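You operate a simulated robot arm through the tools that you are given. There is no shell and no other tool.

You are at the controls of a simulated robot arm. One attempt, no reset.

JOB
Click the black dial module into the test box and set it to step 2.
Fine: it goes beside the lamp module; click that one home too, it must light; switch on only after both clicks; leave the rest.

The check looks at the end state, three seconds after you hand in, the way a careful person would. Anything else that was tipped, shoved, dropped, spilled or broken makes it a failure.

ROBOT AND FRAMES
A 7-joint arm with a two-finger parallel gripper, fixed in place. Base frame: the origin is on the floor under the middle of its stand, x ahead of it, y to its left, z up; the work surface is at about z = 800. Readings come in mm, rad, newtons and seconds.
With the tool pointing down near the work surface it reaches from about 380 to 900 mm from the base axis. Its first joint turns from -2.007 to 2.007 rad. Payload 3.91 kg.
The tool frame sits at the grasp point between the pads (the TCP): z along the fingers, y along the line on which they close. The tips reach 30 mm beyond it. The gripper opens to 110 mm. The fingers are 20 mm wide and 10 mm thick; the gripper's body (48 by 112 mm) begins 55 mm behind the TCP.
Orientation is that of the tool frame in the base frame, as [roll, pitch, yaw] about the fixed x, y, z axes, in that order (R = Rz(yaw) Ry(pitch) Rx(roll)). With the fingers straight down and closing along the base's y, the tool's x points along the base's -x, its y along +y and its z along -z.

CONTROLS
- The arm moves only by the tool nudge_tool. Its argument "targets" is a list of rows, each a list of 7 numbers: the shift along the base's x, y, z in mm, then the turn, a rotation vector about the base's x, y, z in rad, then the gripper command, from -1 (fully open) to 1 (shut), values between in proportion. In form: [[dx, dy, dz, rx, ry, rz, grip], ...]. A call has 1 to 20 rows; each row is the pose to reach, as a shift and turn from the pose commanded when the call began. Each row takes 0.2 s and may step no farther than 50 mm and 0.15 rad from the row before; otherwise, or with a gripper value out of range, the whole call is refused. A pose out of reach is approached as far as the arm can. The call stops where the force on the tool passes 40 N (or 10 N more than at its start, if that is more) or the arm is blocked; 0.2 s more then pass. Each finger travels about 153 mm/s and halts on what it meets, pressing with about 36 N; the grip force reading is that of the motor and also rises with nothing between the fingers. The clock runs only during rows and for 0.2 s after the last one: add rows that repeat a pose to give the fingers time. The reply holds the time, the measured pose of the TCP, the force on the tool along the base axes, the opening and the grip force, in the units named above and with some noise, with the torque about the TCP (base axes, N m) and any sound that the robot's microphone picked up, and new pictures: "views" is both (left out), scene, wrist or none.
- Cameras (640 x 400 px; columns grow to the right, rows downward): "scene" is fixed at [220.1, -650.9, 1715.2]; the picture's right is [0.62, -0.78, 0.00], its down [-0.57, -0.45, -0.68] and it looks along [0.53, 0.43, -0.73] (base axes); focal length 299 px, centre (320, 200). "wrist" rides on the gripper at [72, 17, -103] in the tool frame; the picture's right is [-0.23, 0.97, 0.00], its down [-0.76, -0.18, -0.62] and it looks along [-0.61, -0.14, 0.78] (tool axes); focal length 222 px, centre (320, 200). There is no depth. A picture from a camera that has moved, and an enlarged one, comes with that camera's place and axes in the base frame and with its lens.
- raise_lower(by): slides the trunk up (or, below 0, down) by that many mm; the arm rides with it, the base frame stays. It gives what a move gives, with no picture.
- inspect(camera, box): a new picture of the part [left, top, right, bottom] of that camera's present view, enlarged. The clock stands still meanwhile.
- finish_job(): hands the job in; it is judged then, once.

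Places have to be worked out from the pictures, the camera data and where the tool is seen. Open the gripper and draw the arm clear of the work before you hand the job in, unless the task says otherwise.

The tools are called as a command line: name --pt "numbers of a row" for each row, then --argument value for the rest, lists and objects as JSON in quotes. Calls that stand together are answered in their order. nudge_tool: Moves the arm, as the interface text tells. Its arguments: {"type":"object","properties":{"targets":{"type":"array","items":{"type":"array","items":{"type":"number"}}},"views":{"type":"string","enum":["both","scene","wrist","none"]}},"required":["targets"]} The other tools are called the same way: raise_lower (by) moves the trunk up or down; inspect (camera, box) takes an enlarged picture of a part of a camera's view; finish_job () hands the job in.

At the start:

```text
t: 0.0
position: [537.9, -64.0, 1343.6]
orientation: [3.142, 0.0, 3.14]
ft_force: [0.0, 0.3, -0.5]
moment: [0.0, -0.02, 0.0]
finger_gap: 110.2
grasp_force: 0.1
trunk travel left (down, up): [-850.0, 140.0]
```

scene: 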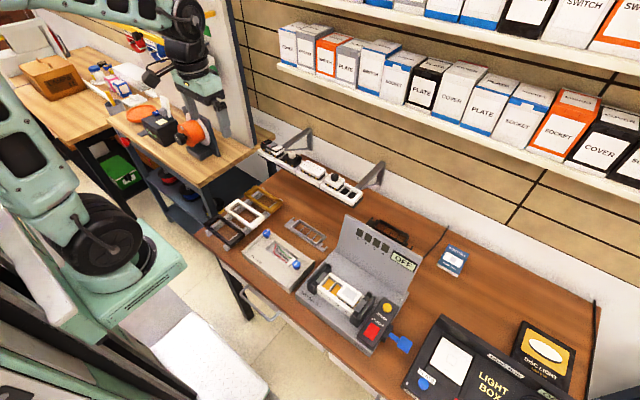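
wrist: 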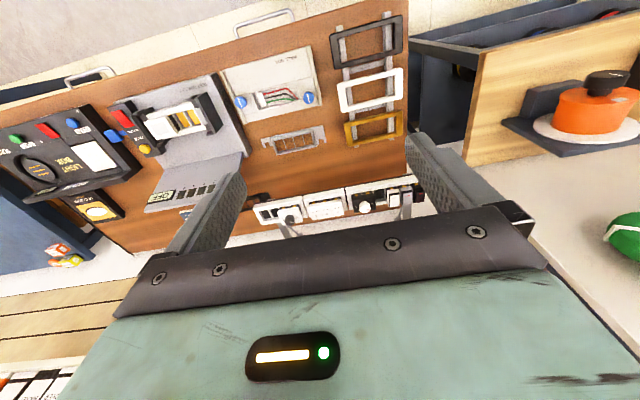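

I'll start by looking closely at the test box and the module rack in the scene camera, and the same in the wrist camera.

inspect --camera "scene" --box '[290, 200, 430, 360]'

inspect --camera "scene" --box '[240, 120, 400, 220]'

inspect --camera "wrist" --box '[100, 60, 260, 220]'

inspect --camera "wrist" --box '[230, 140, 430, 250]'

```text
2.50 times, centred on (360, 280) of scene
camera zoom: at [220.1, -650.9, 1715.2], right [0.62, -0.78, 0.0], down [-0.57, -0.45, -0.68], along [0.53, 0.43, -0.73], focal length 746 px, centre (220, 0)
```

zoom: 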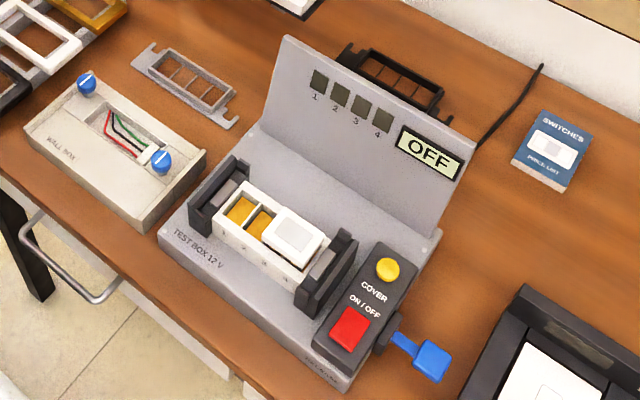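

```text
4.00 times, centred on (320, 170) of scene
camera zoom: at [220.1, -650.9, 1715.2], right [0.62, -0.78, 0.0], down [-0.57, -0.45, -0.68], along [0.53, 0.43, -0.73], focal length 1194 px, centre (320, 320)
```

zoom: 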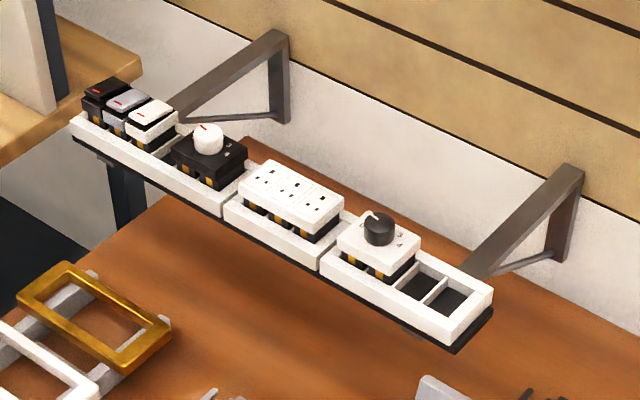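

```text
2.50 times, centred on (180, 140) of wrist
camera zoom: at [465.2, -47.5, 1446.2], right [0.23, 0.97, 0.0], down [0.76, -0.18, 0.62], along [0.61, -0.14, -0.78], focal length 555 px, centre (670, 350)
```

zoom: 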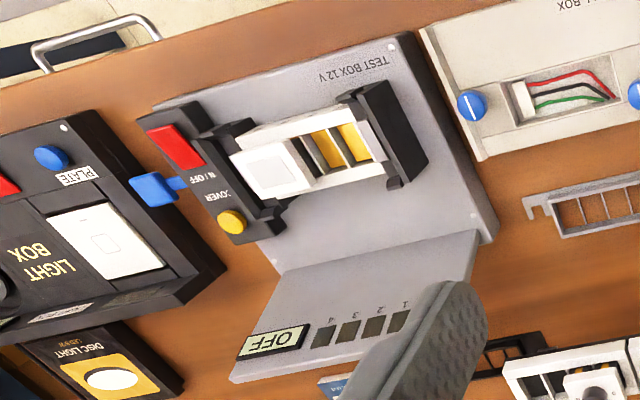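

```text
3.20 times, centred on (330, 195) of wrist
camera zoom: at [465.2, -47.5, 1446.2], right [0.23, 0.97, 0.0], down [0.76, -0.18, 0.62], along [0.61, -0.14, -0.78], focal length 711 px, centre (288, 216)
```

zoom: 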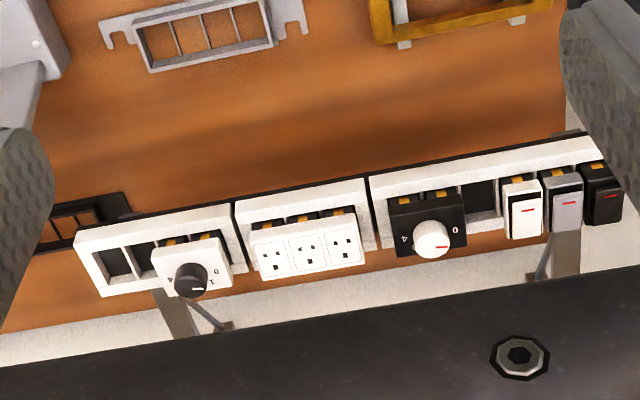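

The rack above the back of the table holds a black plate with a white knob and a white plate with a black knob. The test box holds a 4-slot frame with a white module already in it. I'm moving the wrist camera closer to the test box, staying well above it, to read the details.

nudge_tool --pt "-6 -34 -30 0 0 0 -1" --pt "-12 -68 -60 0 0 0 -1" --pt "-18 -102 -90 0 0 0 -1" --pt "-24 -136 -120 0 0 0 -1" --pt "-30 -170 -150 0 0 0 -1" --pt "-36 -204 -180 0 0 0 -1" --pt "-42 -238 -210 0 0 0 -1" --pt "-48 -272 -240 0 0 0 -1" --pt "-54 -306 -265 0 0 0 -1" --pt "-60 -340 -285 0 0 0 -1" --pt "-60 -340 -285 0 0 0 -1" --views "both"

```text
t: 2.4
position: [478.8, -403.1, 1057.5]
orientation: [3.14, 0.0, -3.14]
ft_force: [0.1, 0.3, 0.4]
moment: [0.02, -0.03, 0.0]
finger_gap: 110.2
grasp_force: 0.0
trunk travel left (down, up): [-850.0, 140.0]
camera wrist: at [406.3, -386.8, 1160.3], right [0.23, 0.97, 0.0], down [0.76, -0.18, 0.62], along [0.61, -0.14, -0.78], focal length 222 px, centre (320, 200)
```

scene: 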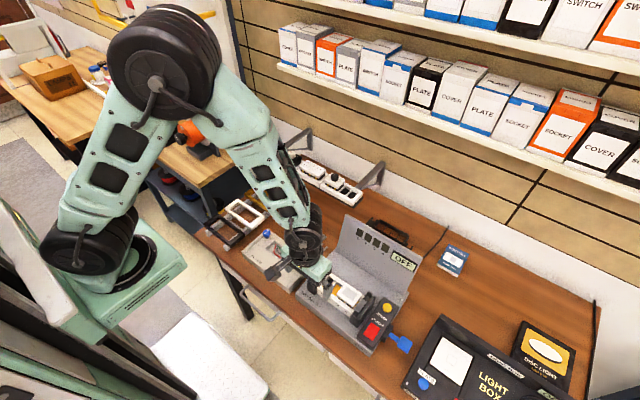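
wrist: 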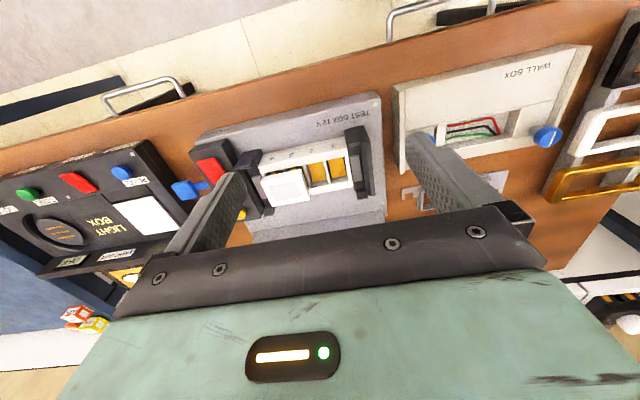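

The test box is in view between the fingers, so I'm enlarging it.

inspect --camera "wrist" --box '[170, 80, 410, 250]'

inspect --camera "wrist" --box '[245, 130, 375, 215]'

```text
2.35 times, centred on (290, 165) of wrist
camera zoom: at [406.3, -386.8, 1160.3], right [0.23, 0.97, 0.0], down [0.76, -0.18, 0.62], along [0.61, -0.14, -0.78], focal length 523 px, centre (391, 282)
```

zoom: 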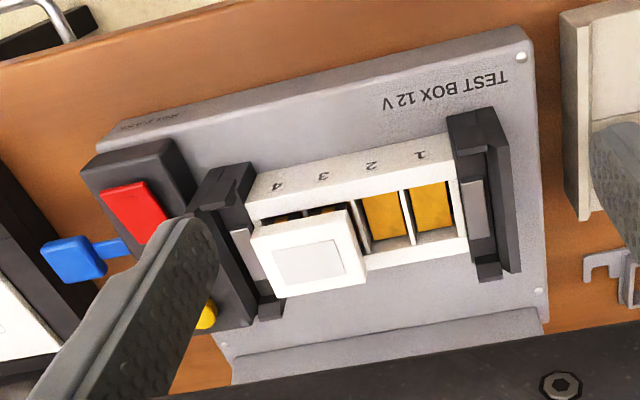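

```text
4.71 times, centred on (310, 172) of wrist
camera zoom: at [406.3, -386.8, 1160.3], right [0.23, 0.97, 0.0], down [0.76, -0.18, 0.62], along [0.61, -0.14, -0.78], focal length 1045 px, centre (367, 329)
```

zoom: 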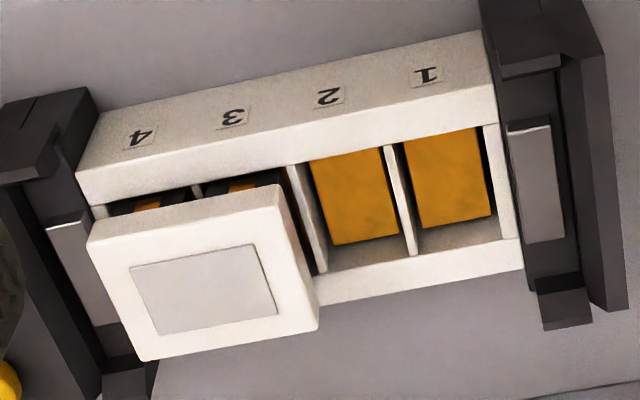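

The lamp module sits raised in slots 3 and 4, and slots 1 and 2 are free for the dial. Next I'm moving over to view the rack modules up close.

nudge_tool --pt "0 0 40 0 0 0 -1" --pt "10 25 80 0 0 0 -1" --pt "35 60 105 0 0 0 -1" --pt "60 97 123 0 0 0 -1" --pt "85 135 123 0 0 0 -1" --pt "110 173 123 0 0 0 -1" --pt "135 211 123 0 0 0 -1" --pt "160 249 123 0 0 0 -1" --pt "190 287 123 0 0 0 -1" --pt "225 322 123 0 0 0 -1" --pt "225 325 123 0 0 0 -1" --views "both"

```text
t: 4.8
position: [702.5, -76.3, 1180.1]
orientation: [-3.141, 0.0, -3.141]
ft_force: [0.5, 0.2, -0.4]
moment: [0.0, 0.04, -0.02]
finger_gap: 110.0
grasp_force: 0.0
trunk travel left (down, up): [-850.0, 140.0]
camera wrist: at [628.9, -60.5, 1284.4], right [0.23, 0.97, 0.0], down [0.76, -0.18, 0.62], along [0.61, -0.14, -0.78], focal length 222 px, centre (320, 200)
```

scene: 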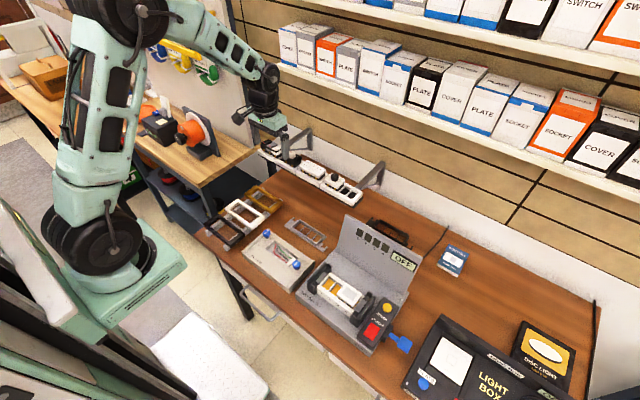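
wrist: 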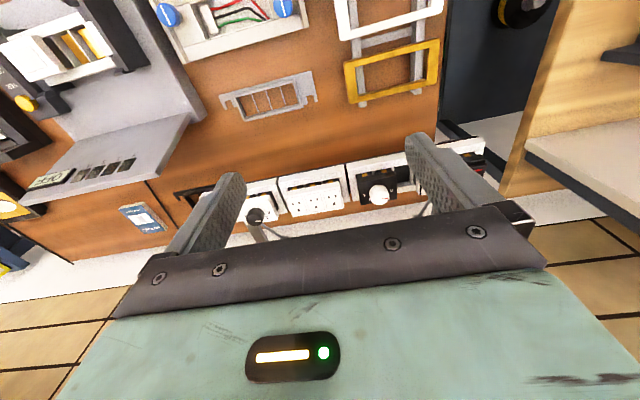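

Both dial modules are between the fingers; I'm zooming in to read their plates.

inspect --camera "wrist" --box '[335, 150, 425, 220]'

inspect --camera "wrist" --box '[220, 160, 310, 245]'

inspect --camera "wrist" --box '[180, 130, 500, 260]'

inspect --camera "scene" --box '[255, 130, 375, 215]'

```text
5.71 times, centred on (380, 185) of wrist
camera zoom: at [628.9, -60.5, 1284.4], right [0.23, 0.97, 0.0], down [0.76, -0.18, 0.62], along [0.61, -0.14, -0.78], focal length 1269 px, centre (-23, 286)
```

zoom: 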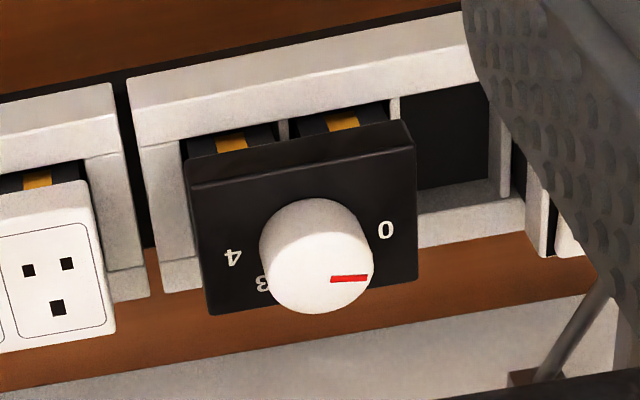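

```text
4.71 times, centred on (265, 202) of wrist
camera zoom: at [628.9, -60.5, 1284.4], right [0.23, 0.97, 0.0], down [0.76, -0.18, 0.62], along [0.61, -0.14, -0.78], focal length 1045 px, centre (579, 188)
```

zoom: 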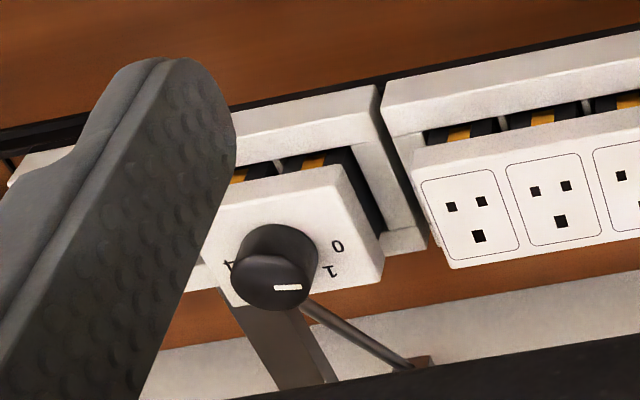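

```text
2.00 times, centred on (340, 195) of wrist
camera zoom: at [628.9, -60.5, 1284.4], right [0.23, 0.97, 0.0], down [0.76, -0.18, 0.62], along [0.61, -0.14, -0.78], focal length 444 px, centre (280, 210)
```

zoom: 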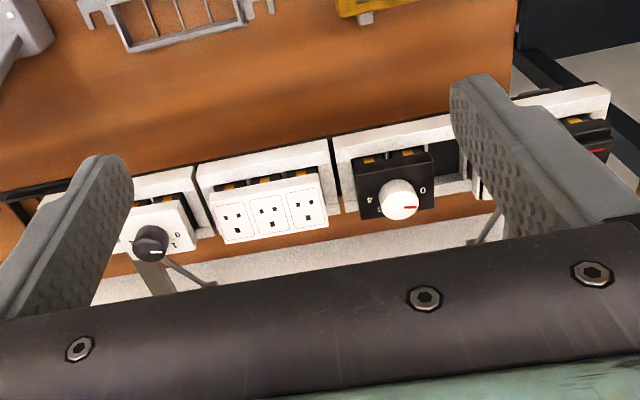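

```text
4.71 times, centred on (315, 172) of scene
camera zoom: at [220.1, -650.9, 1715.2], right [0.62, -0.78, 0.0], down [-0.57, -0.45, -0.68], along [0.53, 0.43, -0.73], focal length 1405 px, centre (344, 329)
```

zoom: 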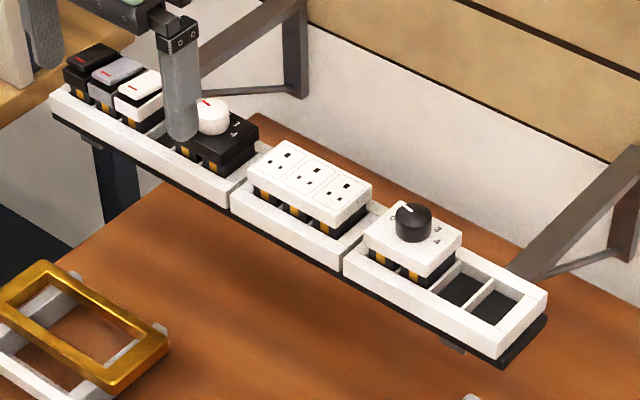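

The black module is a 2-wide plate aligned with the base axes, with 0 to 4 marks. 0 points to +y, 2 to +x and 4 to -y, and the pointer is now at 0. I estimate its centre at about (845, -20) with its top at about z 1010. I'll turn the gripper 90° so it closes along x, hover next to it, and use the second view to triangulate.

nudge_tool --pt "10 -5 0 0 0 0.143 -1" --pt "20 -10 0 0 0 0.286 -1" --pt "30 -15 0 0 0 0.428 -1" --pt "40 -20 0 0 0 0.571 -1" --pt "50 -25 0 0 0 0.714 -1" --pt "60 -30 0 0 0 0.857 -1" --pt "70 -35 0 0 0 1.0 -1" --pt "80 -40 0 0 0 1.142 -1" --pt "90 -42 0 0 0 1.285 -1" --pt "97 -44 -5 0 0 1.428 -1" --pt "97 -44 -10 0 0 1.571 -1" --pt "97 -44 -10 0 0 1.571 -1" --views "both"

```text
t: 7.4
position: [799.1, -122.4, 1169.4]
orientation: [3.141, 0.0, -1.57]
ft_force: [1.0, 0.1, 1.1]
moment: [0.01, -0.01, 0.01]
finger_gap: 109.5
grasp_force: 0.1
trunk travel left (down, up): [-850.0, 140.0]
camera wrist: at [782.6, -195.8, 1273.8], right [-0.97, 0.23, 0.0], down [0.18, 0.76, 0.62], along [0.14, 0.61, -0.78], focal length 222 px, centre (320, 200)
```

scene: 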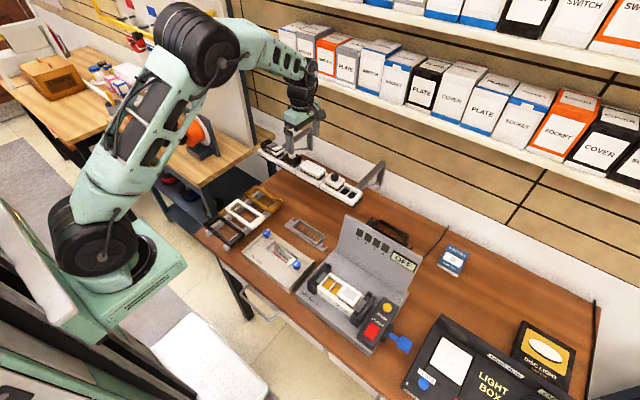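
wrist: 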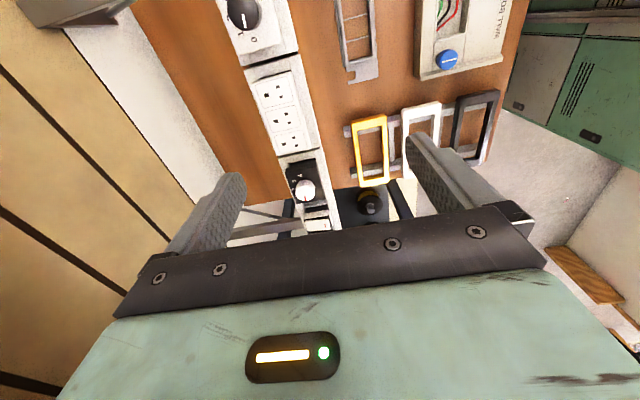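

inspect --camera "wrist" --box '[265, 140, 355, 240]'

inspect --camera "wrist" --box '[200, 0, 340, 90]'

inspect --camera "scene" --box '[255, 60, 345, 180]'

```text
4.00 times, centred on (310, 190) of wrist
camera zoom: at [782.6, -195.8, 1273.8], right [-0.97, 0.23, 0.0], down [0.18, 0.76, 0.62], along [0.14, 0.61, -0.78], focal length 888 px, centre (360, 240)
```

zoom: 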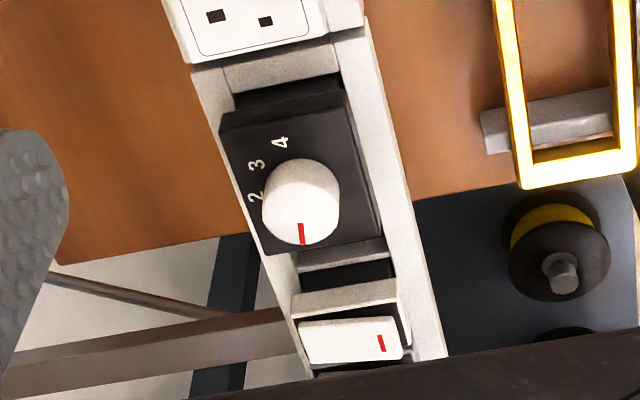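

```text
4.44 times, centred on (270, 45) of wrist
camera zoom: at [782.6, -195.8, 1273.8], right [-0.97, 0.23, 0.0], down [0.18, 0.76, 0.62], along [0.14, 0.61, -0.78], focal length 987 px, centre (542, 889)
```

zoom: 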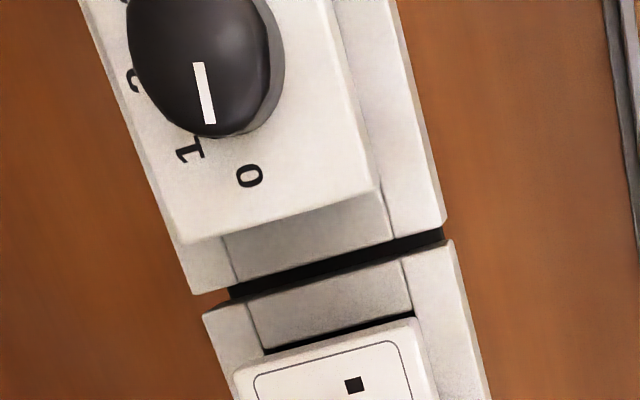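

```text
3.33 times, centred on (300, 120) of scene
camera zoom: at [220.1, -650.9, 1715.2], right [0.62, -0.78, 0.0], down [-0.57, -0.45, -0.68], along [0.53, 0.43, -0.73], focal length 995 px, centre (387, 467)
```

zoom: 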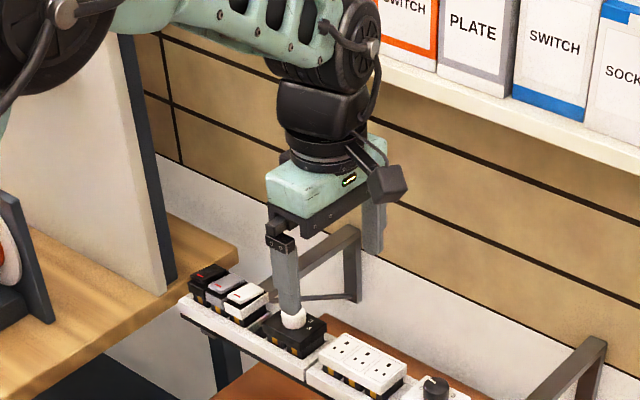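

Combining the two views puts the black plate's centre at about (843.8, -20.7), top z about 1011, size about 44.5 × 57 mm, with a knob about 17 mm tall. Before picking it I want a better look at the frame in the test box, so I'm zooming in the scene camera.

inspect --camera "scene" --box '[300, 255, 385, 340]'

inspect --camera "scene" --box '[255, 140, 315, 190]'

inspect --camera "scene" --box '[335, 280, 425, 360]'

```text
4.71 times, centred on (342, 298) of scene
camera zoom: at [220.1, -650.9, 1715.2], right [0.62, -0.78, 0.0], down [-0.57, -0.45, -0.68], along [0.53, 0.43, -0.73], focal length 1405 px, centre (214, -259)
```

zoom: 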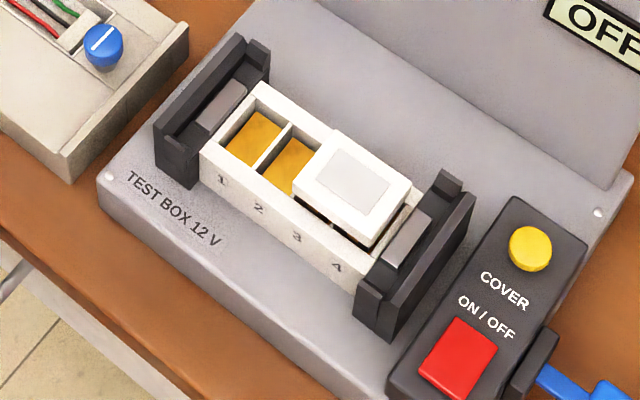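

```text
8.00 times, centred on (285, 165) of scene
camera zoom: at [220.1, -650.9, 1715.2], right [0.62, -0.78, 0.0], down [-0.57, -0.45, -0.68], along [0.53, 0.43, -0.73], focal length 2388 px, centre (600, 480)
```

zoom: 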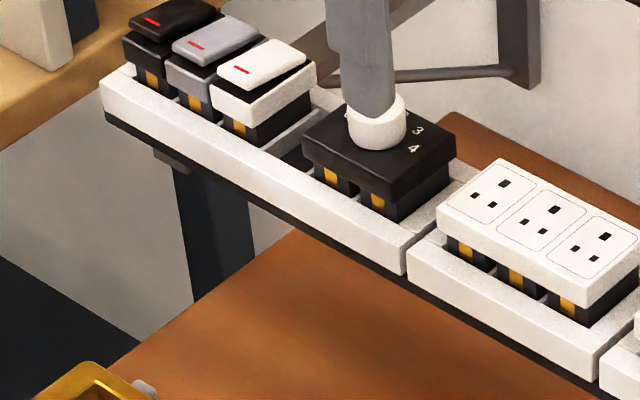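

```text
5.00 times, centred on (380, 320) of scene
camera zoom: at [220.1, -650.9, 1715.2], right [0.62, -0.78, 0.0], down [-0.57, -0.45, -0.68], along [0.53, 0.43, -0.73], focal length 1493 px, centre (20, -400)
```

zoom: 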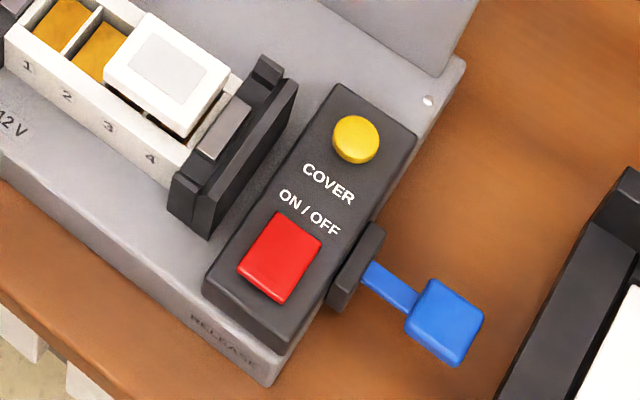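

The release lever and the cover button should stay untouched. The dial module stands about 17 mm proud of the rack, which is enough room to grip its plate front-to-back. I'm moving directly above it.

nudge_tool --pt "15 34 0 0 0 0 -1" --pt "30 68 0 0 0 0 -1" --pt "44 102 -10 0 0 0 -1" --pt "44 102 -40 0 0 0 -1" --pt "44 102 -70 0 0 0 -1" --pt "44 102 -70 0 0 0 -1" --views "both"

```text
t: 8.8
position: [845.6, -22.6, 1099.3]
orientation: [3.141, 0.001, -1.572]
ft_force: [0.2, -0.5, 0.3]
moment: [0.03, -0.02, 0.01]
finger_gap: 110.1
grasp_force: 0.1
trunk travel left (down, up): [-850.0, 140.0]
camera wrist: at [828.5, -93.3, 1204.2], right [-0.97, 0.23, 0.0], down [0.18, 0.76, 0.62], along [0.14, 0.61, -0.78], focal length 222 px, centre (320, 200)
```

scene: 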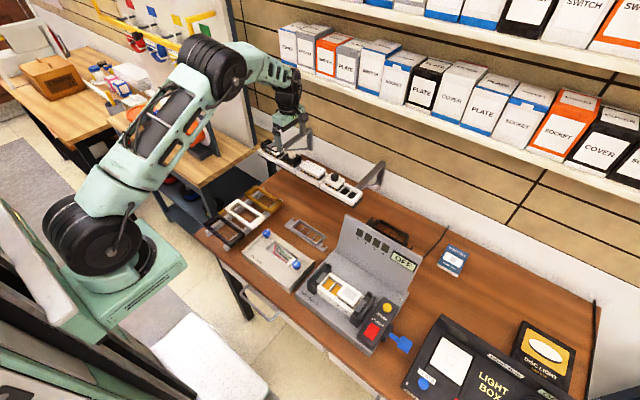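
wrist: 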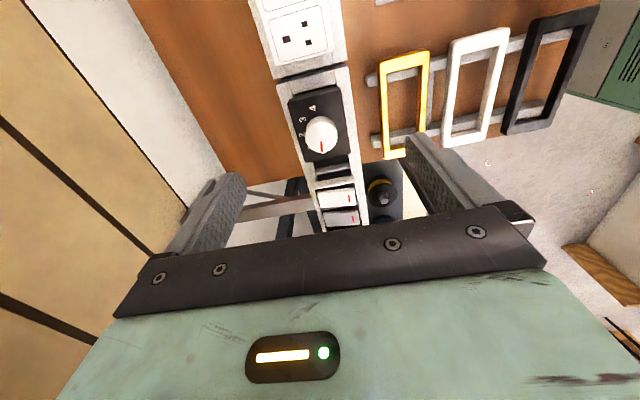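

inspect --camera "wrist" --box '[270, 70, 370, 170]'

inspect --camera "scene" --box '[255, 80, 345, 180]'

nudge_tool --pt "0 0 0 0 0 0 -1" --views "none"

nudge_tool --pt "0 0 0 0 0 0 -1" --views "none"

nudge_tool --pt "0 0 0 0 0 0 -1" --views "none"

```text
4.00 times, centred on (320, 120) of wrist
camera zoom: at [828.5, -93.3, 1204.2], right [-0.97, 0.23, 0.0], down [0.18, 0.76, 0.62], along [0.14, 0.61, -0.78], focal length 888 px, centre (320, 520)
```

zoom: 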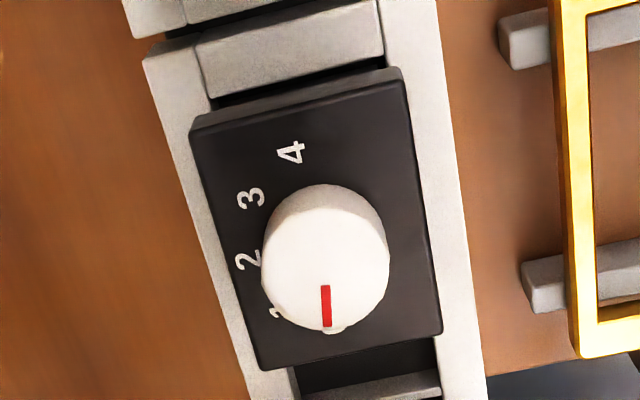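

```text
4.00 times, centred on (300, 130) of scene
camera zoom: at [220.1, -650.9, 1715.2], right [0.62, -0.78, 0.0], down [-0.57, -0.45, -0.68], along [0.53, 0.43, -0.73], focal length 1194 px, centre (400, 480)
```

zoom: 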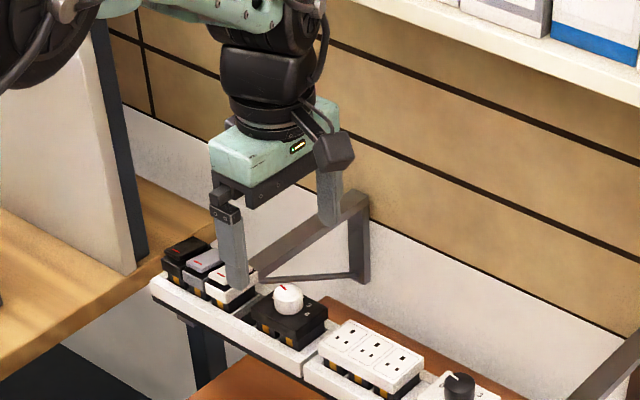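

```text
t: 9.2
position: [846.2, -20.8, 1101.6]
orientation: [3.14, 0.0, -1.569]
ft_force: [-0.2, 0.0, -0.3]
moment: [-0.03, 0.02, 0.01]
finger_gap: 110.2
grasp_force: 0.1
trunk travel left (down, up): [-850.0, 140.0]
```

```text
t: 9.6
position: [844.9, -21.6, 1100.6]
orientation: [3.14, -0.001, -1.571]
ft_force: [0.9, -0.3, 0.1]
moment: [-0.04, 0.02, 0.02]
finger_gap: 109.8
grasp_force: 0.0
trunk travel left (down, up): [-850.0, 140.0]
```

```text
t: 10.0
position: [845.3, -21.9, 1100.7]
orientation: [3.141, 0.0, -1.57]
ft_force: [-0.7, 0.1, -0.3]
moment: [-0.02, -0.03, 0.0]
finger_gap: 109.9
grasp_force: 0.1
trunk travel left (down, up): [-850.0, 140.0]
```

The TCP is directly above the module, and the plate centre is about 1 mm toward -x. I'm lowering so the tips sit just under the plate's bottom edge, with the fingers still open, and checking before closing.

nudge_tool --pt "-1 0 -20 0 0 0 -1" --pt "-1 0 -40 0 0 0 -1" --pt "-1 0 -58 0 0 0 -1" --pt "-1 0 -73 0 0 0 -1" --pt "-1 0 -73 0 0 0 -1" --views "both"

inspect --camera "scene" --box '[260, 110, 340, 180]'

inspect --camera "wrist" --box '[160, 20, 500, 240]'

```text
t: 11.2
position: [845.0, -20.9, 1026.9]
orientation: [3.142, 0.001, -1.57]
ft_force: [0.0, -0.6, 0.5]
moment: [0.03, 0.03, 0.0]
finger_gap: 110.3
grasp_force: 0.1
trunk travel left (down, up): [-850.0, 140.0]
camera wrist: at [826.9, -93.3, 1130.5], right [-0.97, 0.23, 0.0], down [0.18, 0.76, 0.62], along [0.14, 0.61, -0.78], focal length 222 px, centre (320, 200)
```

scene: 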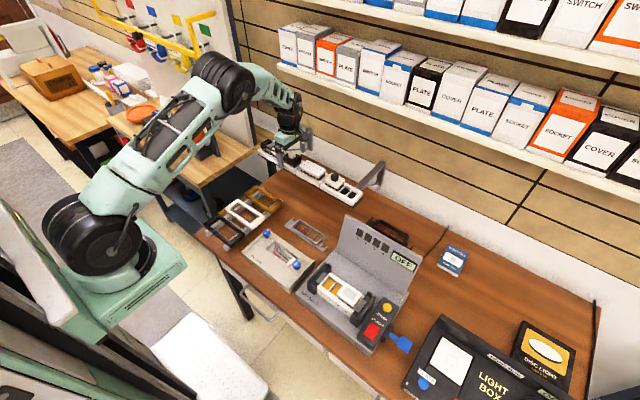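
wrist: 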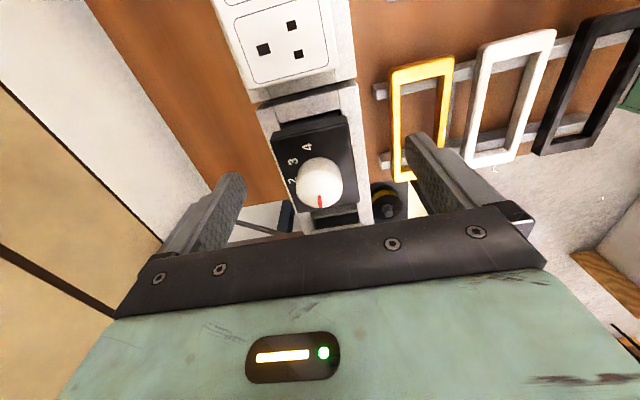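

```text
5.71 times, centred on (300, 145) of scene
camera zoom: at [220.1, -650.9, 1715.2], right [0.62, -0.78, 0.0], down [-0.57, -0.45, -0.68], along [0.53, 0.43, -0.73], focal length 1706 px, centre (434, 514)
```

zoom: 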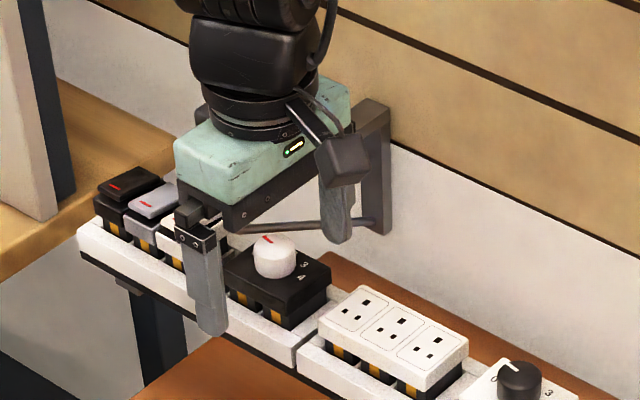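

```text
1.82 times, centred on (330, 130) of wrist
camera zoom: at [826.9, -93.3, 1130.5], right [-0.97, 0.23, 0.0], down [0.18, 0.76, 0.62], along [0.14, 0.61, -0.78], focal length 404 px, centre (302, 327)
```

zoom: 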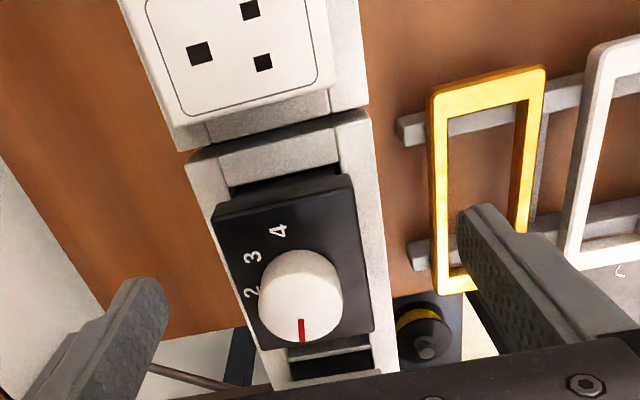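

The tips are level with the plate on both sides, clear of the rack. Closing on the plate.

nudge_tool --pt "0 0 0 0 0 0 -0.4" --pt "0 0 0 0 0 0 0.0" --pt "0 0 0 0 0 0 0.3" --pt "0 0 0 0 0 0 1" --pt "0 0 0 0 0 0 1" --views "both"

inspect --camera "scene" --box '[260, 110, 340, 180]'

inspect --camera "wrist" --box '[230, 60, 410, 240]'

```text
t: 12.4
position: [844.3, -21.4, 1027.0]
orientation: [-3.141, 0.0, -1.571]
ft_force: [-0.9, 0.1, -0.4]
moment: [-0.01, -0.05, 0.05]
finger_gap: 44.9
grasp_force: 36.2
trunk travel left (down, up): [-850.0, 140.0]
camera wrist: at [826.9, -93.4, 1130.6], right [-0.97, 0.23, 0.0], down [0.18, 0.76, 0.62], along [0.14, 0.61, -0.78], focal length 222 px, centre (320, 200)
```

scene: 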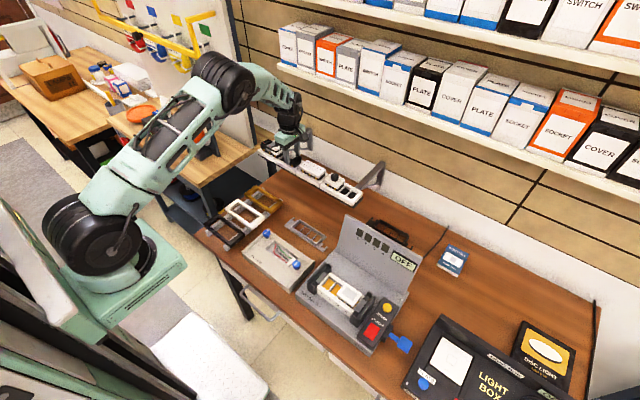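
wrist: 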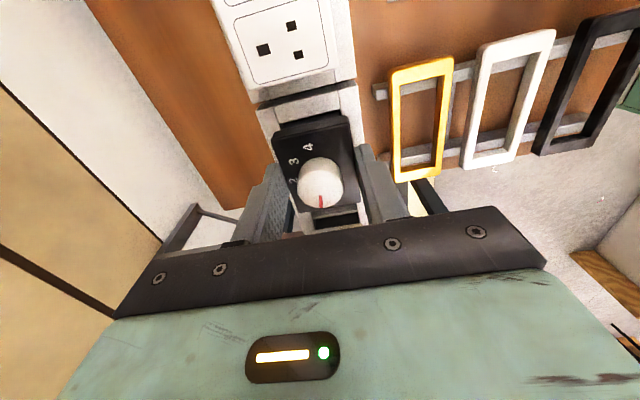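

```text
5.71 times, centred on (300, 145) of scene
camera zoom: at [220.1, -650.9, 1715.2], right [0.62, -0.78, 0.0], down [-0.57, -0.45, -0.68], along [0.53, 0.43, -0.73], focal length 1706 px, centre (434, 514)
```

zoom: 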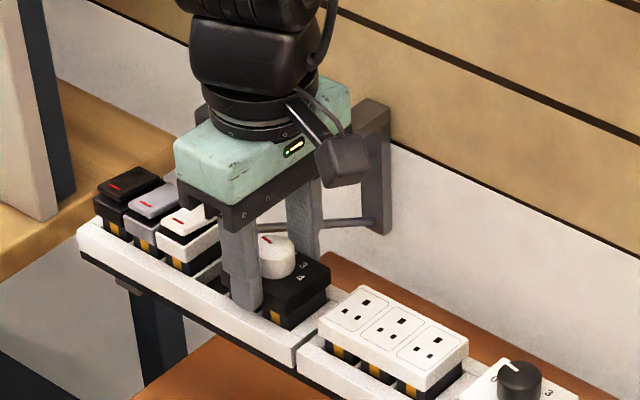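

```text
2.22 times, centred on (320, 150) of wrist
camera zoom: at [826.9, -93.4, 1130.6], right [-0.97, 0.23, 0.0], down [0.18, 0.76, 0.62], along [0.14, 0.61, -0.78], focal length 494 px, centre (320, 311)
```

zoom: 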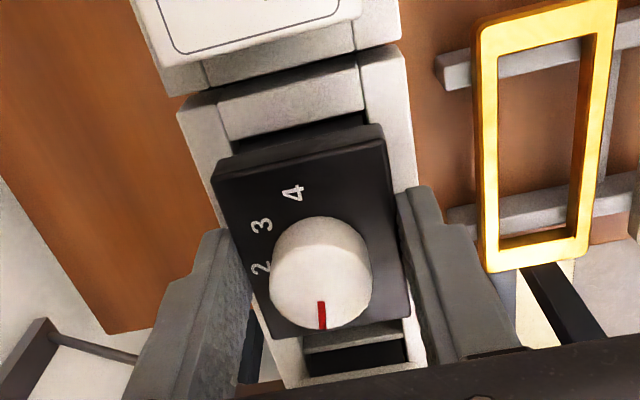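

The grip is firm: gap 44.9 mm, 36 N. Lifting straight up out of the rack.

nudge_tool --pt "0 0 5 0 0 0 1" --pt "0 0 12 0 0 0 1" --pt "0 0 24 0 0 0 1" --pt "0 0 40 0 0 0 1" --pt "0 0 60 0 0 0 1" --pt "0 0 80 0 0 0 1" --pt "0 0 80 0 0 0 1" --views "both"

inspect --camera "scene" --box '[260, 80, 340, 180]'

inspect --camera "wrist" --box '[230, 60, 410, 240]'

```text
t: 14.0
position: [844.7, -20.8, 1108.6]
orientation: [3.141, 0.0, -1.572]
ft_force: [-0.7, -0.3, 0.2]
moment: [0.0, -0.02, -0.01]
finger_gap: 45.1
grasp_force: 35.8
trunk travel left (down, up): [-850.0, 140.0]
camera wrist: at [826.0, -94.2, 1211.7], right [-0.97, 0.23, 0.0], down [0.18, 0.76, 0.62], along [0.14, 0.61, -0.78], focal length 222 px, centre (320, 200)
```

scene: 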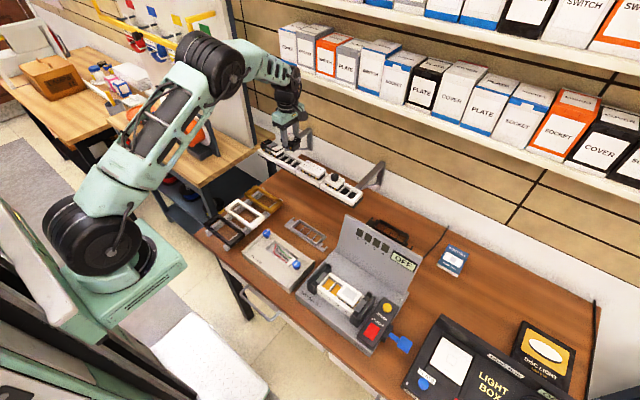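
wrist: 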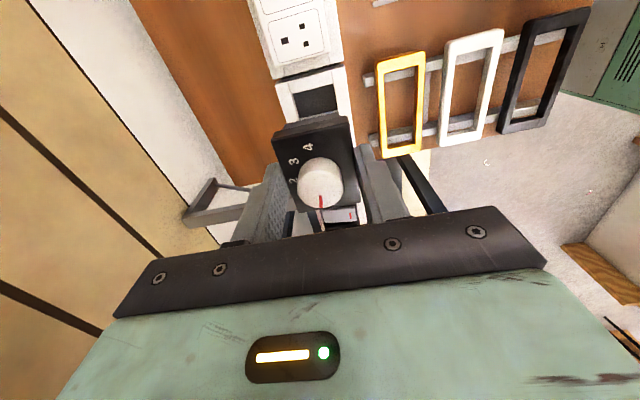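

```text
4.00 times, centred on (300, 130) of scene
camera zoom: at [220.1, -650.9, 1715.2], right [0.62, -0.78, 0.0], down [-0.57, -0.45, -0.68], along [0.53, 0.43, -0.73], focal length 1194 px, centre (400, 480)
```

zoom: 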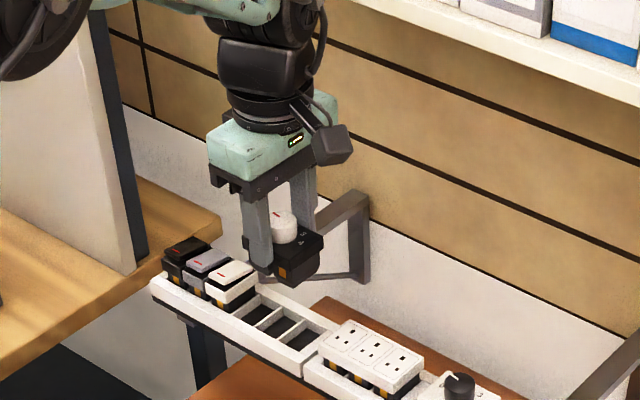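

```text
2.22 times, centred on (320, 150) of wrist
camera zoom: at [826.0, -94.2, 1211.7], right [-0.97, 0.23, 0.0], down [0.18, 0.76, 0.62], along [0.14, 0.61, -0.78], focal length 494 px, centre (320, 311)
```

zoom: 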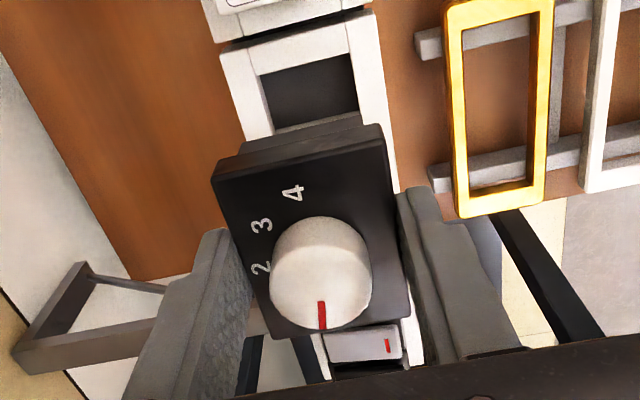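

The module is out, hanging straight. I'm raising it a bit more and carrying it toward the space above slots 1 and 2, keeping well above the rack and the panel.

nudge_tool --pt "0 0 25 0 0 0 1" --pt "-12 -5 45 0 0 0 1" --pt "-45 -30 45 0 0 0 1" --pt "-77 -60 45 0 0 0 1" --pt "-108 -90 45 0 0 0 1" --pt "-138 -121 45 0 0 0 1" --pt "-165 -155 45 0 0 0 1" --pt "-190 -190 45 0 0 0 1" --pt "-212 -226 45 0 0 0 1" --pt "-230 -263 45 0 0 0 1" --pt "-248 -300 45 0 0 0 1" --pt "-262 -338 40 0 0 0 1" --pt "-270 -373 20 0 0 0 1" --pt "-274 -391 -10 0 0 0 1" --pt "-274 -391 -10 0 0 0 1" --views "both"

inspect --camera "wrist" --box '[200, 0, 440, 240]'

inspect --camera "scene" --box '[290, 200, 430, 350]'

nudge_tool --pt "0 0 0 0 0 0 1" --views "none"

nudge_tool --pt "0 0 0 0 0 0 1" --views "none"

```text
t: 17.2
position: [568.8, -415.0, 1098.6]
orientation: [3.141, -0.001, -1.569]
ft_force: [0.1, -0.4, -0.6]
moment: [0.0, 0.0, -0.02]
finger_gap: 45.1
grasp_force: 36.3
trunk travel left (down, up): [-850.0, 140.0]
camera wrist: at [551.2, -485.9, 1201.0], right [-0.97, 0.23, 0.0], down [0.18, 0.76, 0.62], along [0.14, 0.61, -0.78], focal length 222 px, centre (320, 200)
```

scene: 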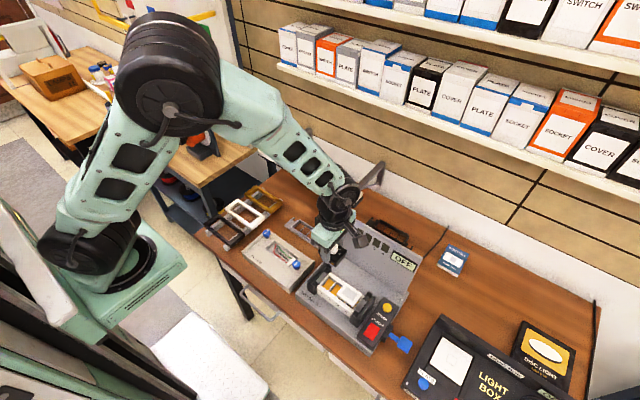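
wrist: 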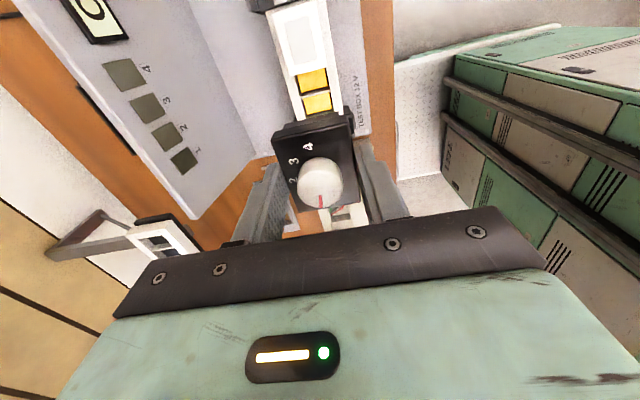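

```text
1.67 times, centred on (320, 120) of wrist
camera zoom: at [551.2, -485.9, 1201.0], right [-0.97, 0.23, 0.0], down [0.18, 0.76, 0.62], along [0.14, 0.61, -0.78], focal length 370 px, centre (320, 333)
```

zoom: 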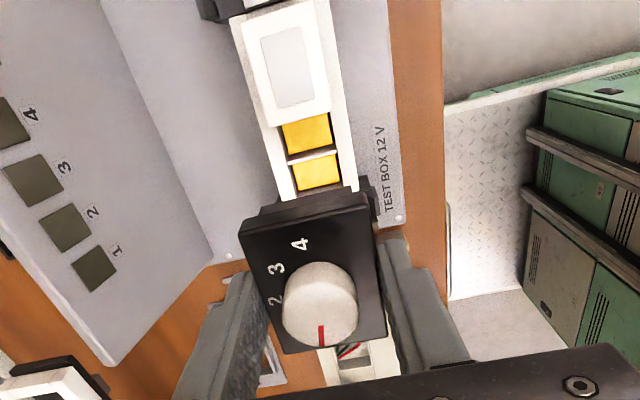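

```text
2.67 times, centred on (360, 275) of scene
camera zoom: at [220.1, -650.9, 1715.2], right [0.62, -0.78, 0.0], down [-0.57, -0.45, -0.68], along [0.53, 0.43, -0.73], focal length 796 px, centre (213, 0)
```

zoom: 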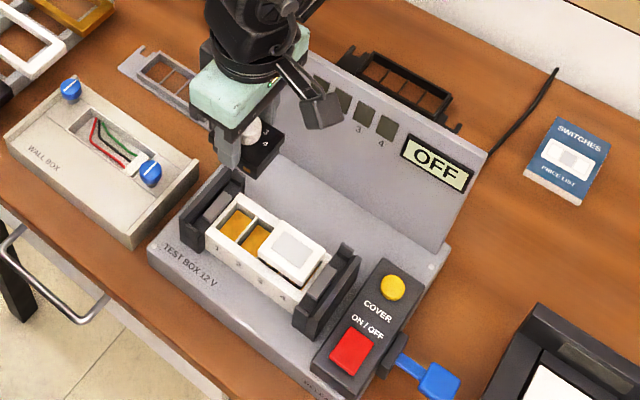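

```text
t: 17.6
position: [569.0, -412.0, 1098.4]
orientation: [-3.14, 0.0, -1.571]
ft_force: [-0.5, -0.3, -1.0]
moment: [0.01, -0.02, 0.0]
finger_gap: 45.0
grasp_force: 35.7
trunk travel left (down, up): [-850.0, 140.0]
```

```text
t: 18.0
position: [568.8, -413.1, 1097.0]
orientation: [3.141, 0.0, -1.571]
ft_force: [0.3, -0.5, -0.9]
moment: [0.01, -0.01, -0.01]
finger_gap: 44.8
grasp_force: 35.5
trunk travel left (down, up): [-850.0, 140.0]
```

Now directly over the frame with the module held high. Zooming in on the lamp plate and free slots below to measure where they are relative to the tool.

inspect --camera "wrist" --box '[270, 0, 370, 130]'

inspect --camera "wrist" --box '[260, 100, 370, 220]'

```text
3.08 times, centred on (320, 65) of wrist
camera zoom: at [551.4, -485.5, 1201.1], right [-0.97, 0.23, 0.0], down [0.18, 0.76, 0.62], along [0.14, 0.61, -0.78], focal length 684 px, centre (320, 615)
```

zoom: 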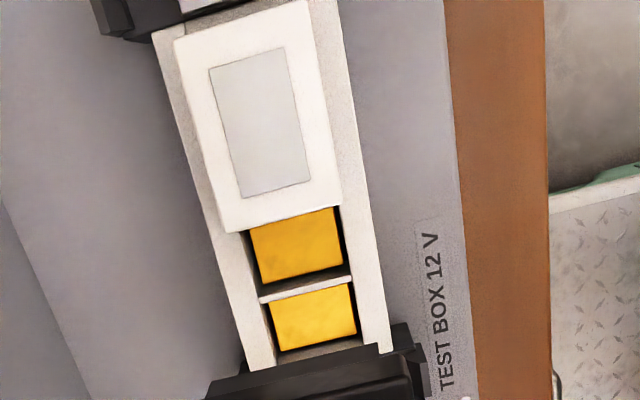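

```text
3.33 times, centred on (315, 160) of wrist
camera zoom: at [551.4, -485.5, 1201.1], right [-0.97, 0.23, 0.0], down [0.18, 0.76, 0.62], along [0.14, 0.61, -0.78], focal length 740 px, centre (337, 333)
```

zoom: 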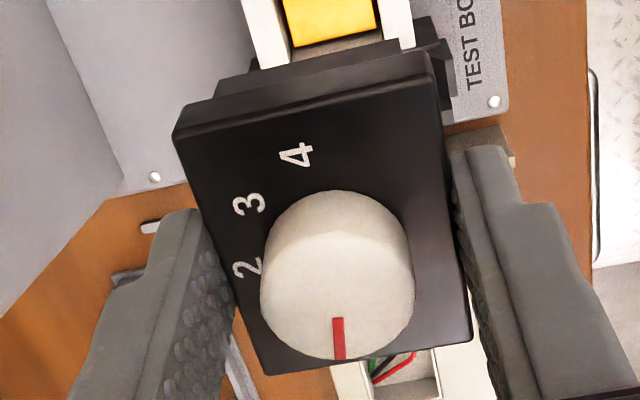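

I need sharper corner positions, so I'm zooming in more on the lamp's near edge and on the slots.

inspect --camera "wrist" --box '[285, 0, 335, 40]'

inspect --camera "wrist" --box '[285, 55, 350, 125]'

inspect --camera "wrist" --box '[260, 0, 360, 90]'

```text
10.00 times, centred on (310, 20) of wrist
camera zoom: at [551.4, -485.5, 1201.1], right [-0.97, 0.23, 0.0], down [0.18, 0.76, 0.62], along [0.14, 0.61, -0.78], focal length 2221 px, centre (420, 2000)
```

zoom: 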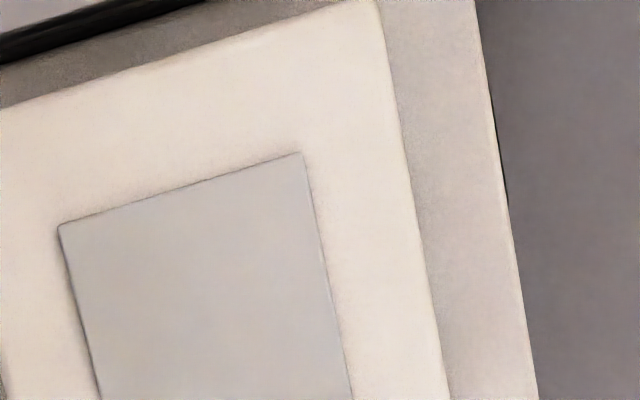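

```text
5.71 times, centred on (318, 90) of wrist
camera zoom: at [551.4, -485.5, 1201.1], right [-0.97, 0.23, 0.0], down [0.18, 0.76, 0.62], along [0.14, 0.61, -0.78], focal length 1269 px, centre (334, 829)
```

zoom: 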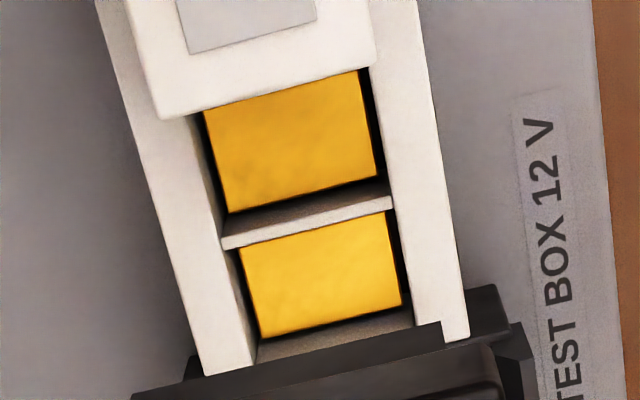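

```text
4.44 times, centred on (310, 45) of wrist
camera zoom: at [551.4, -485.5, 1201.1], right [-0.97, 0.23, 0.0], down [0.18, 0.76, 0.62], along [0.14, 0.61, -0.78], focal length 987 px, centre (364, 889)
```

zoom: 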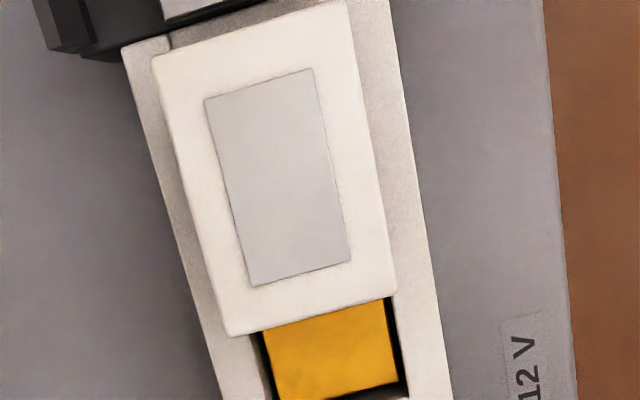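

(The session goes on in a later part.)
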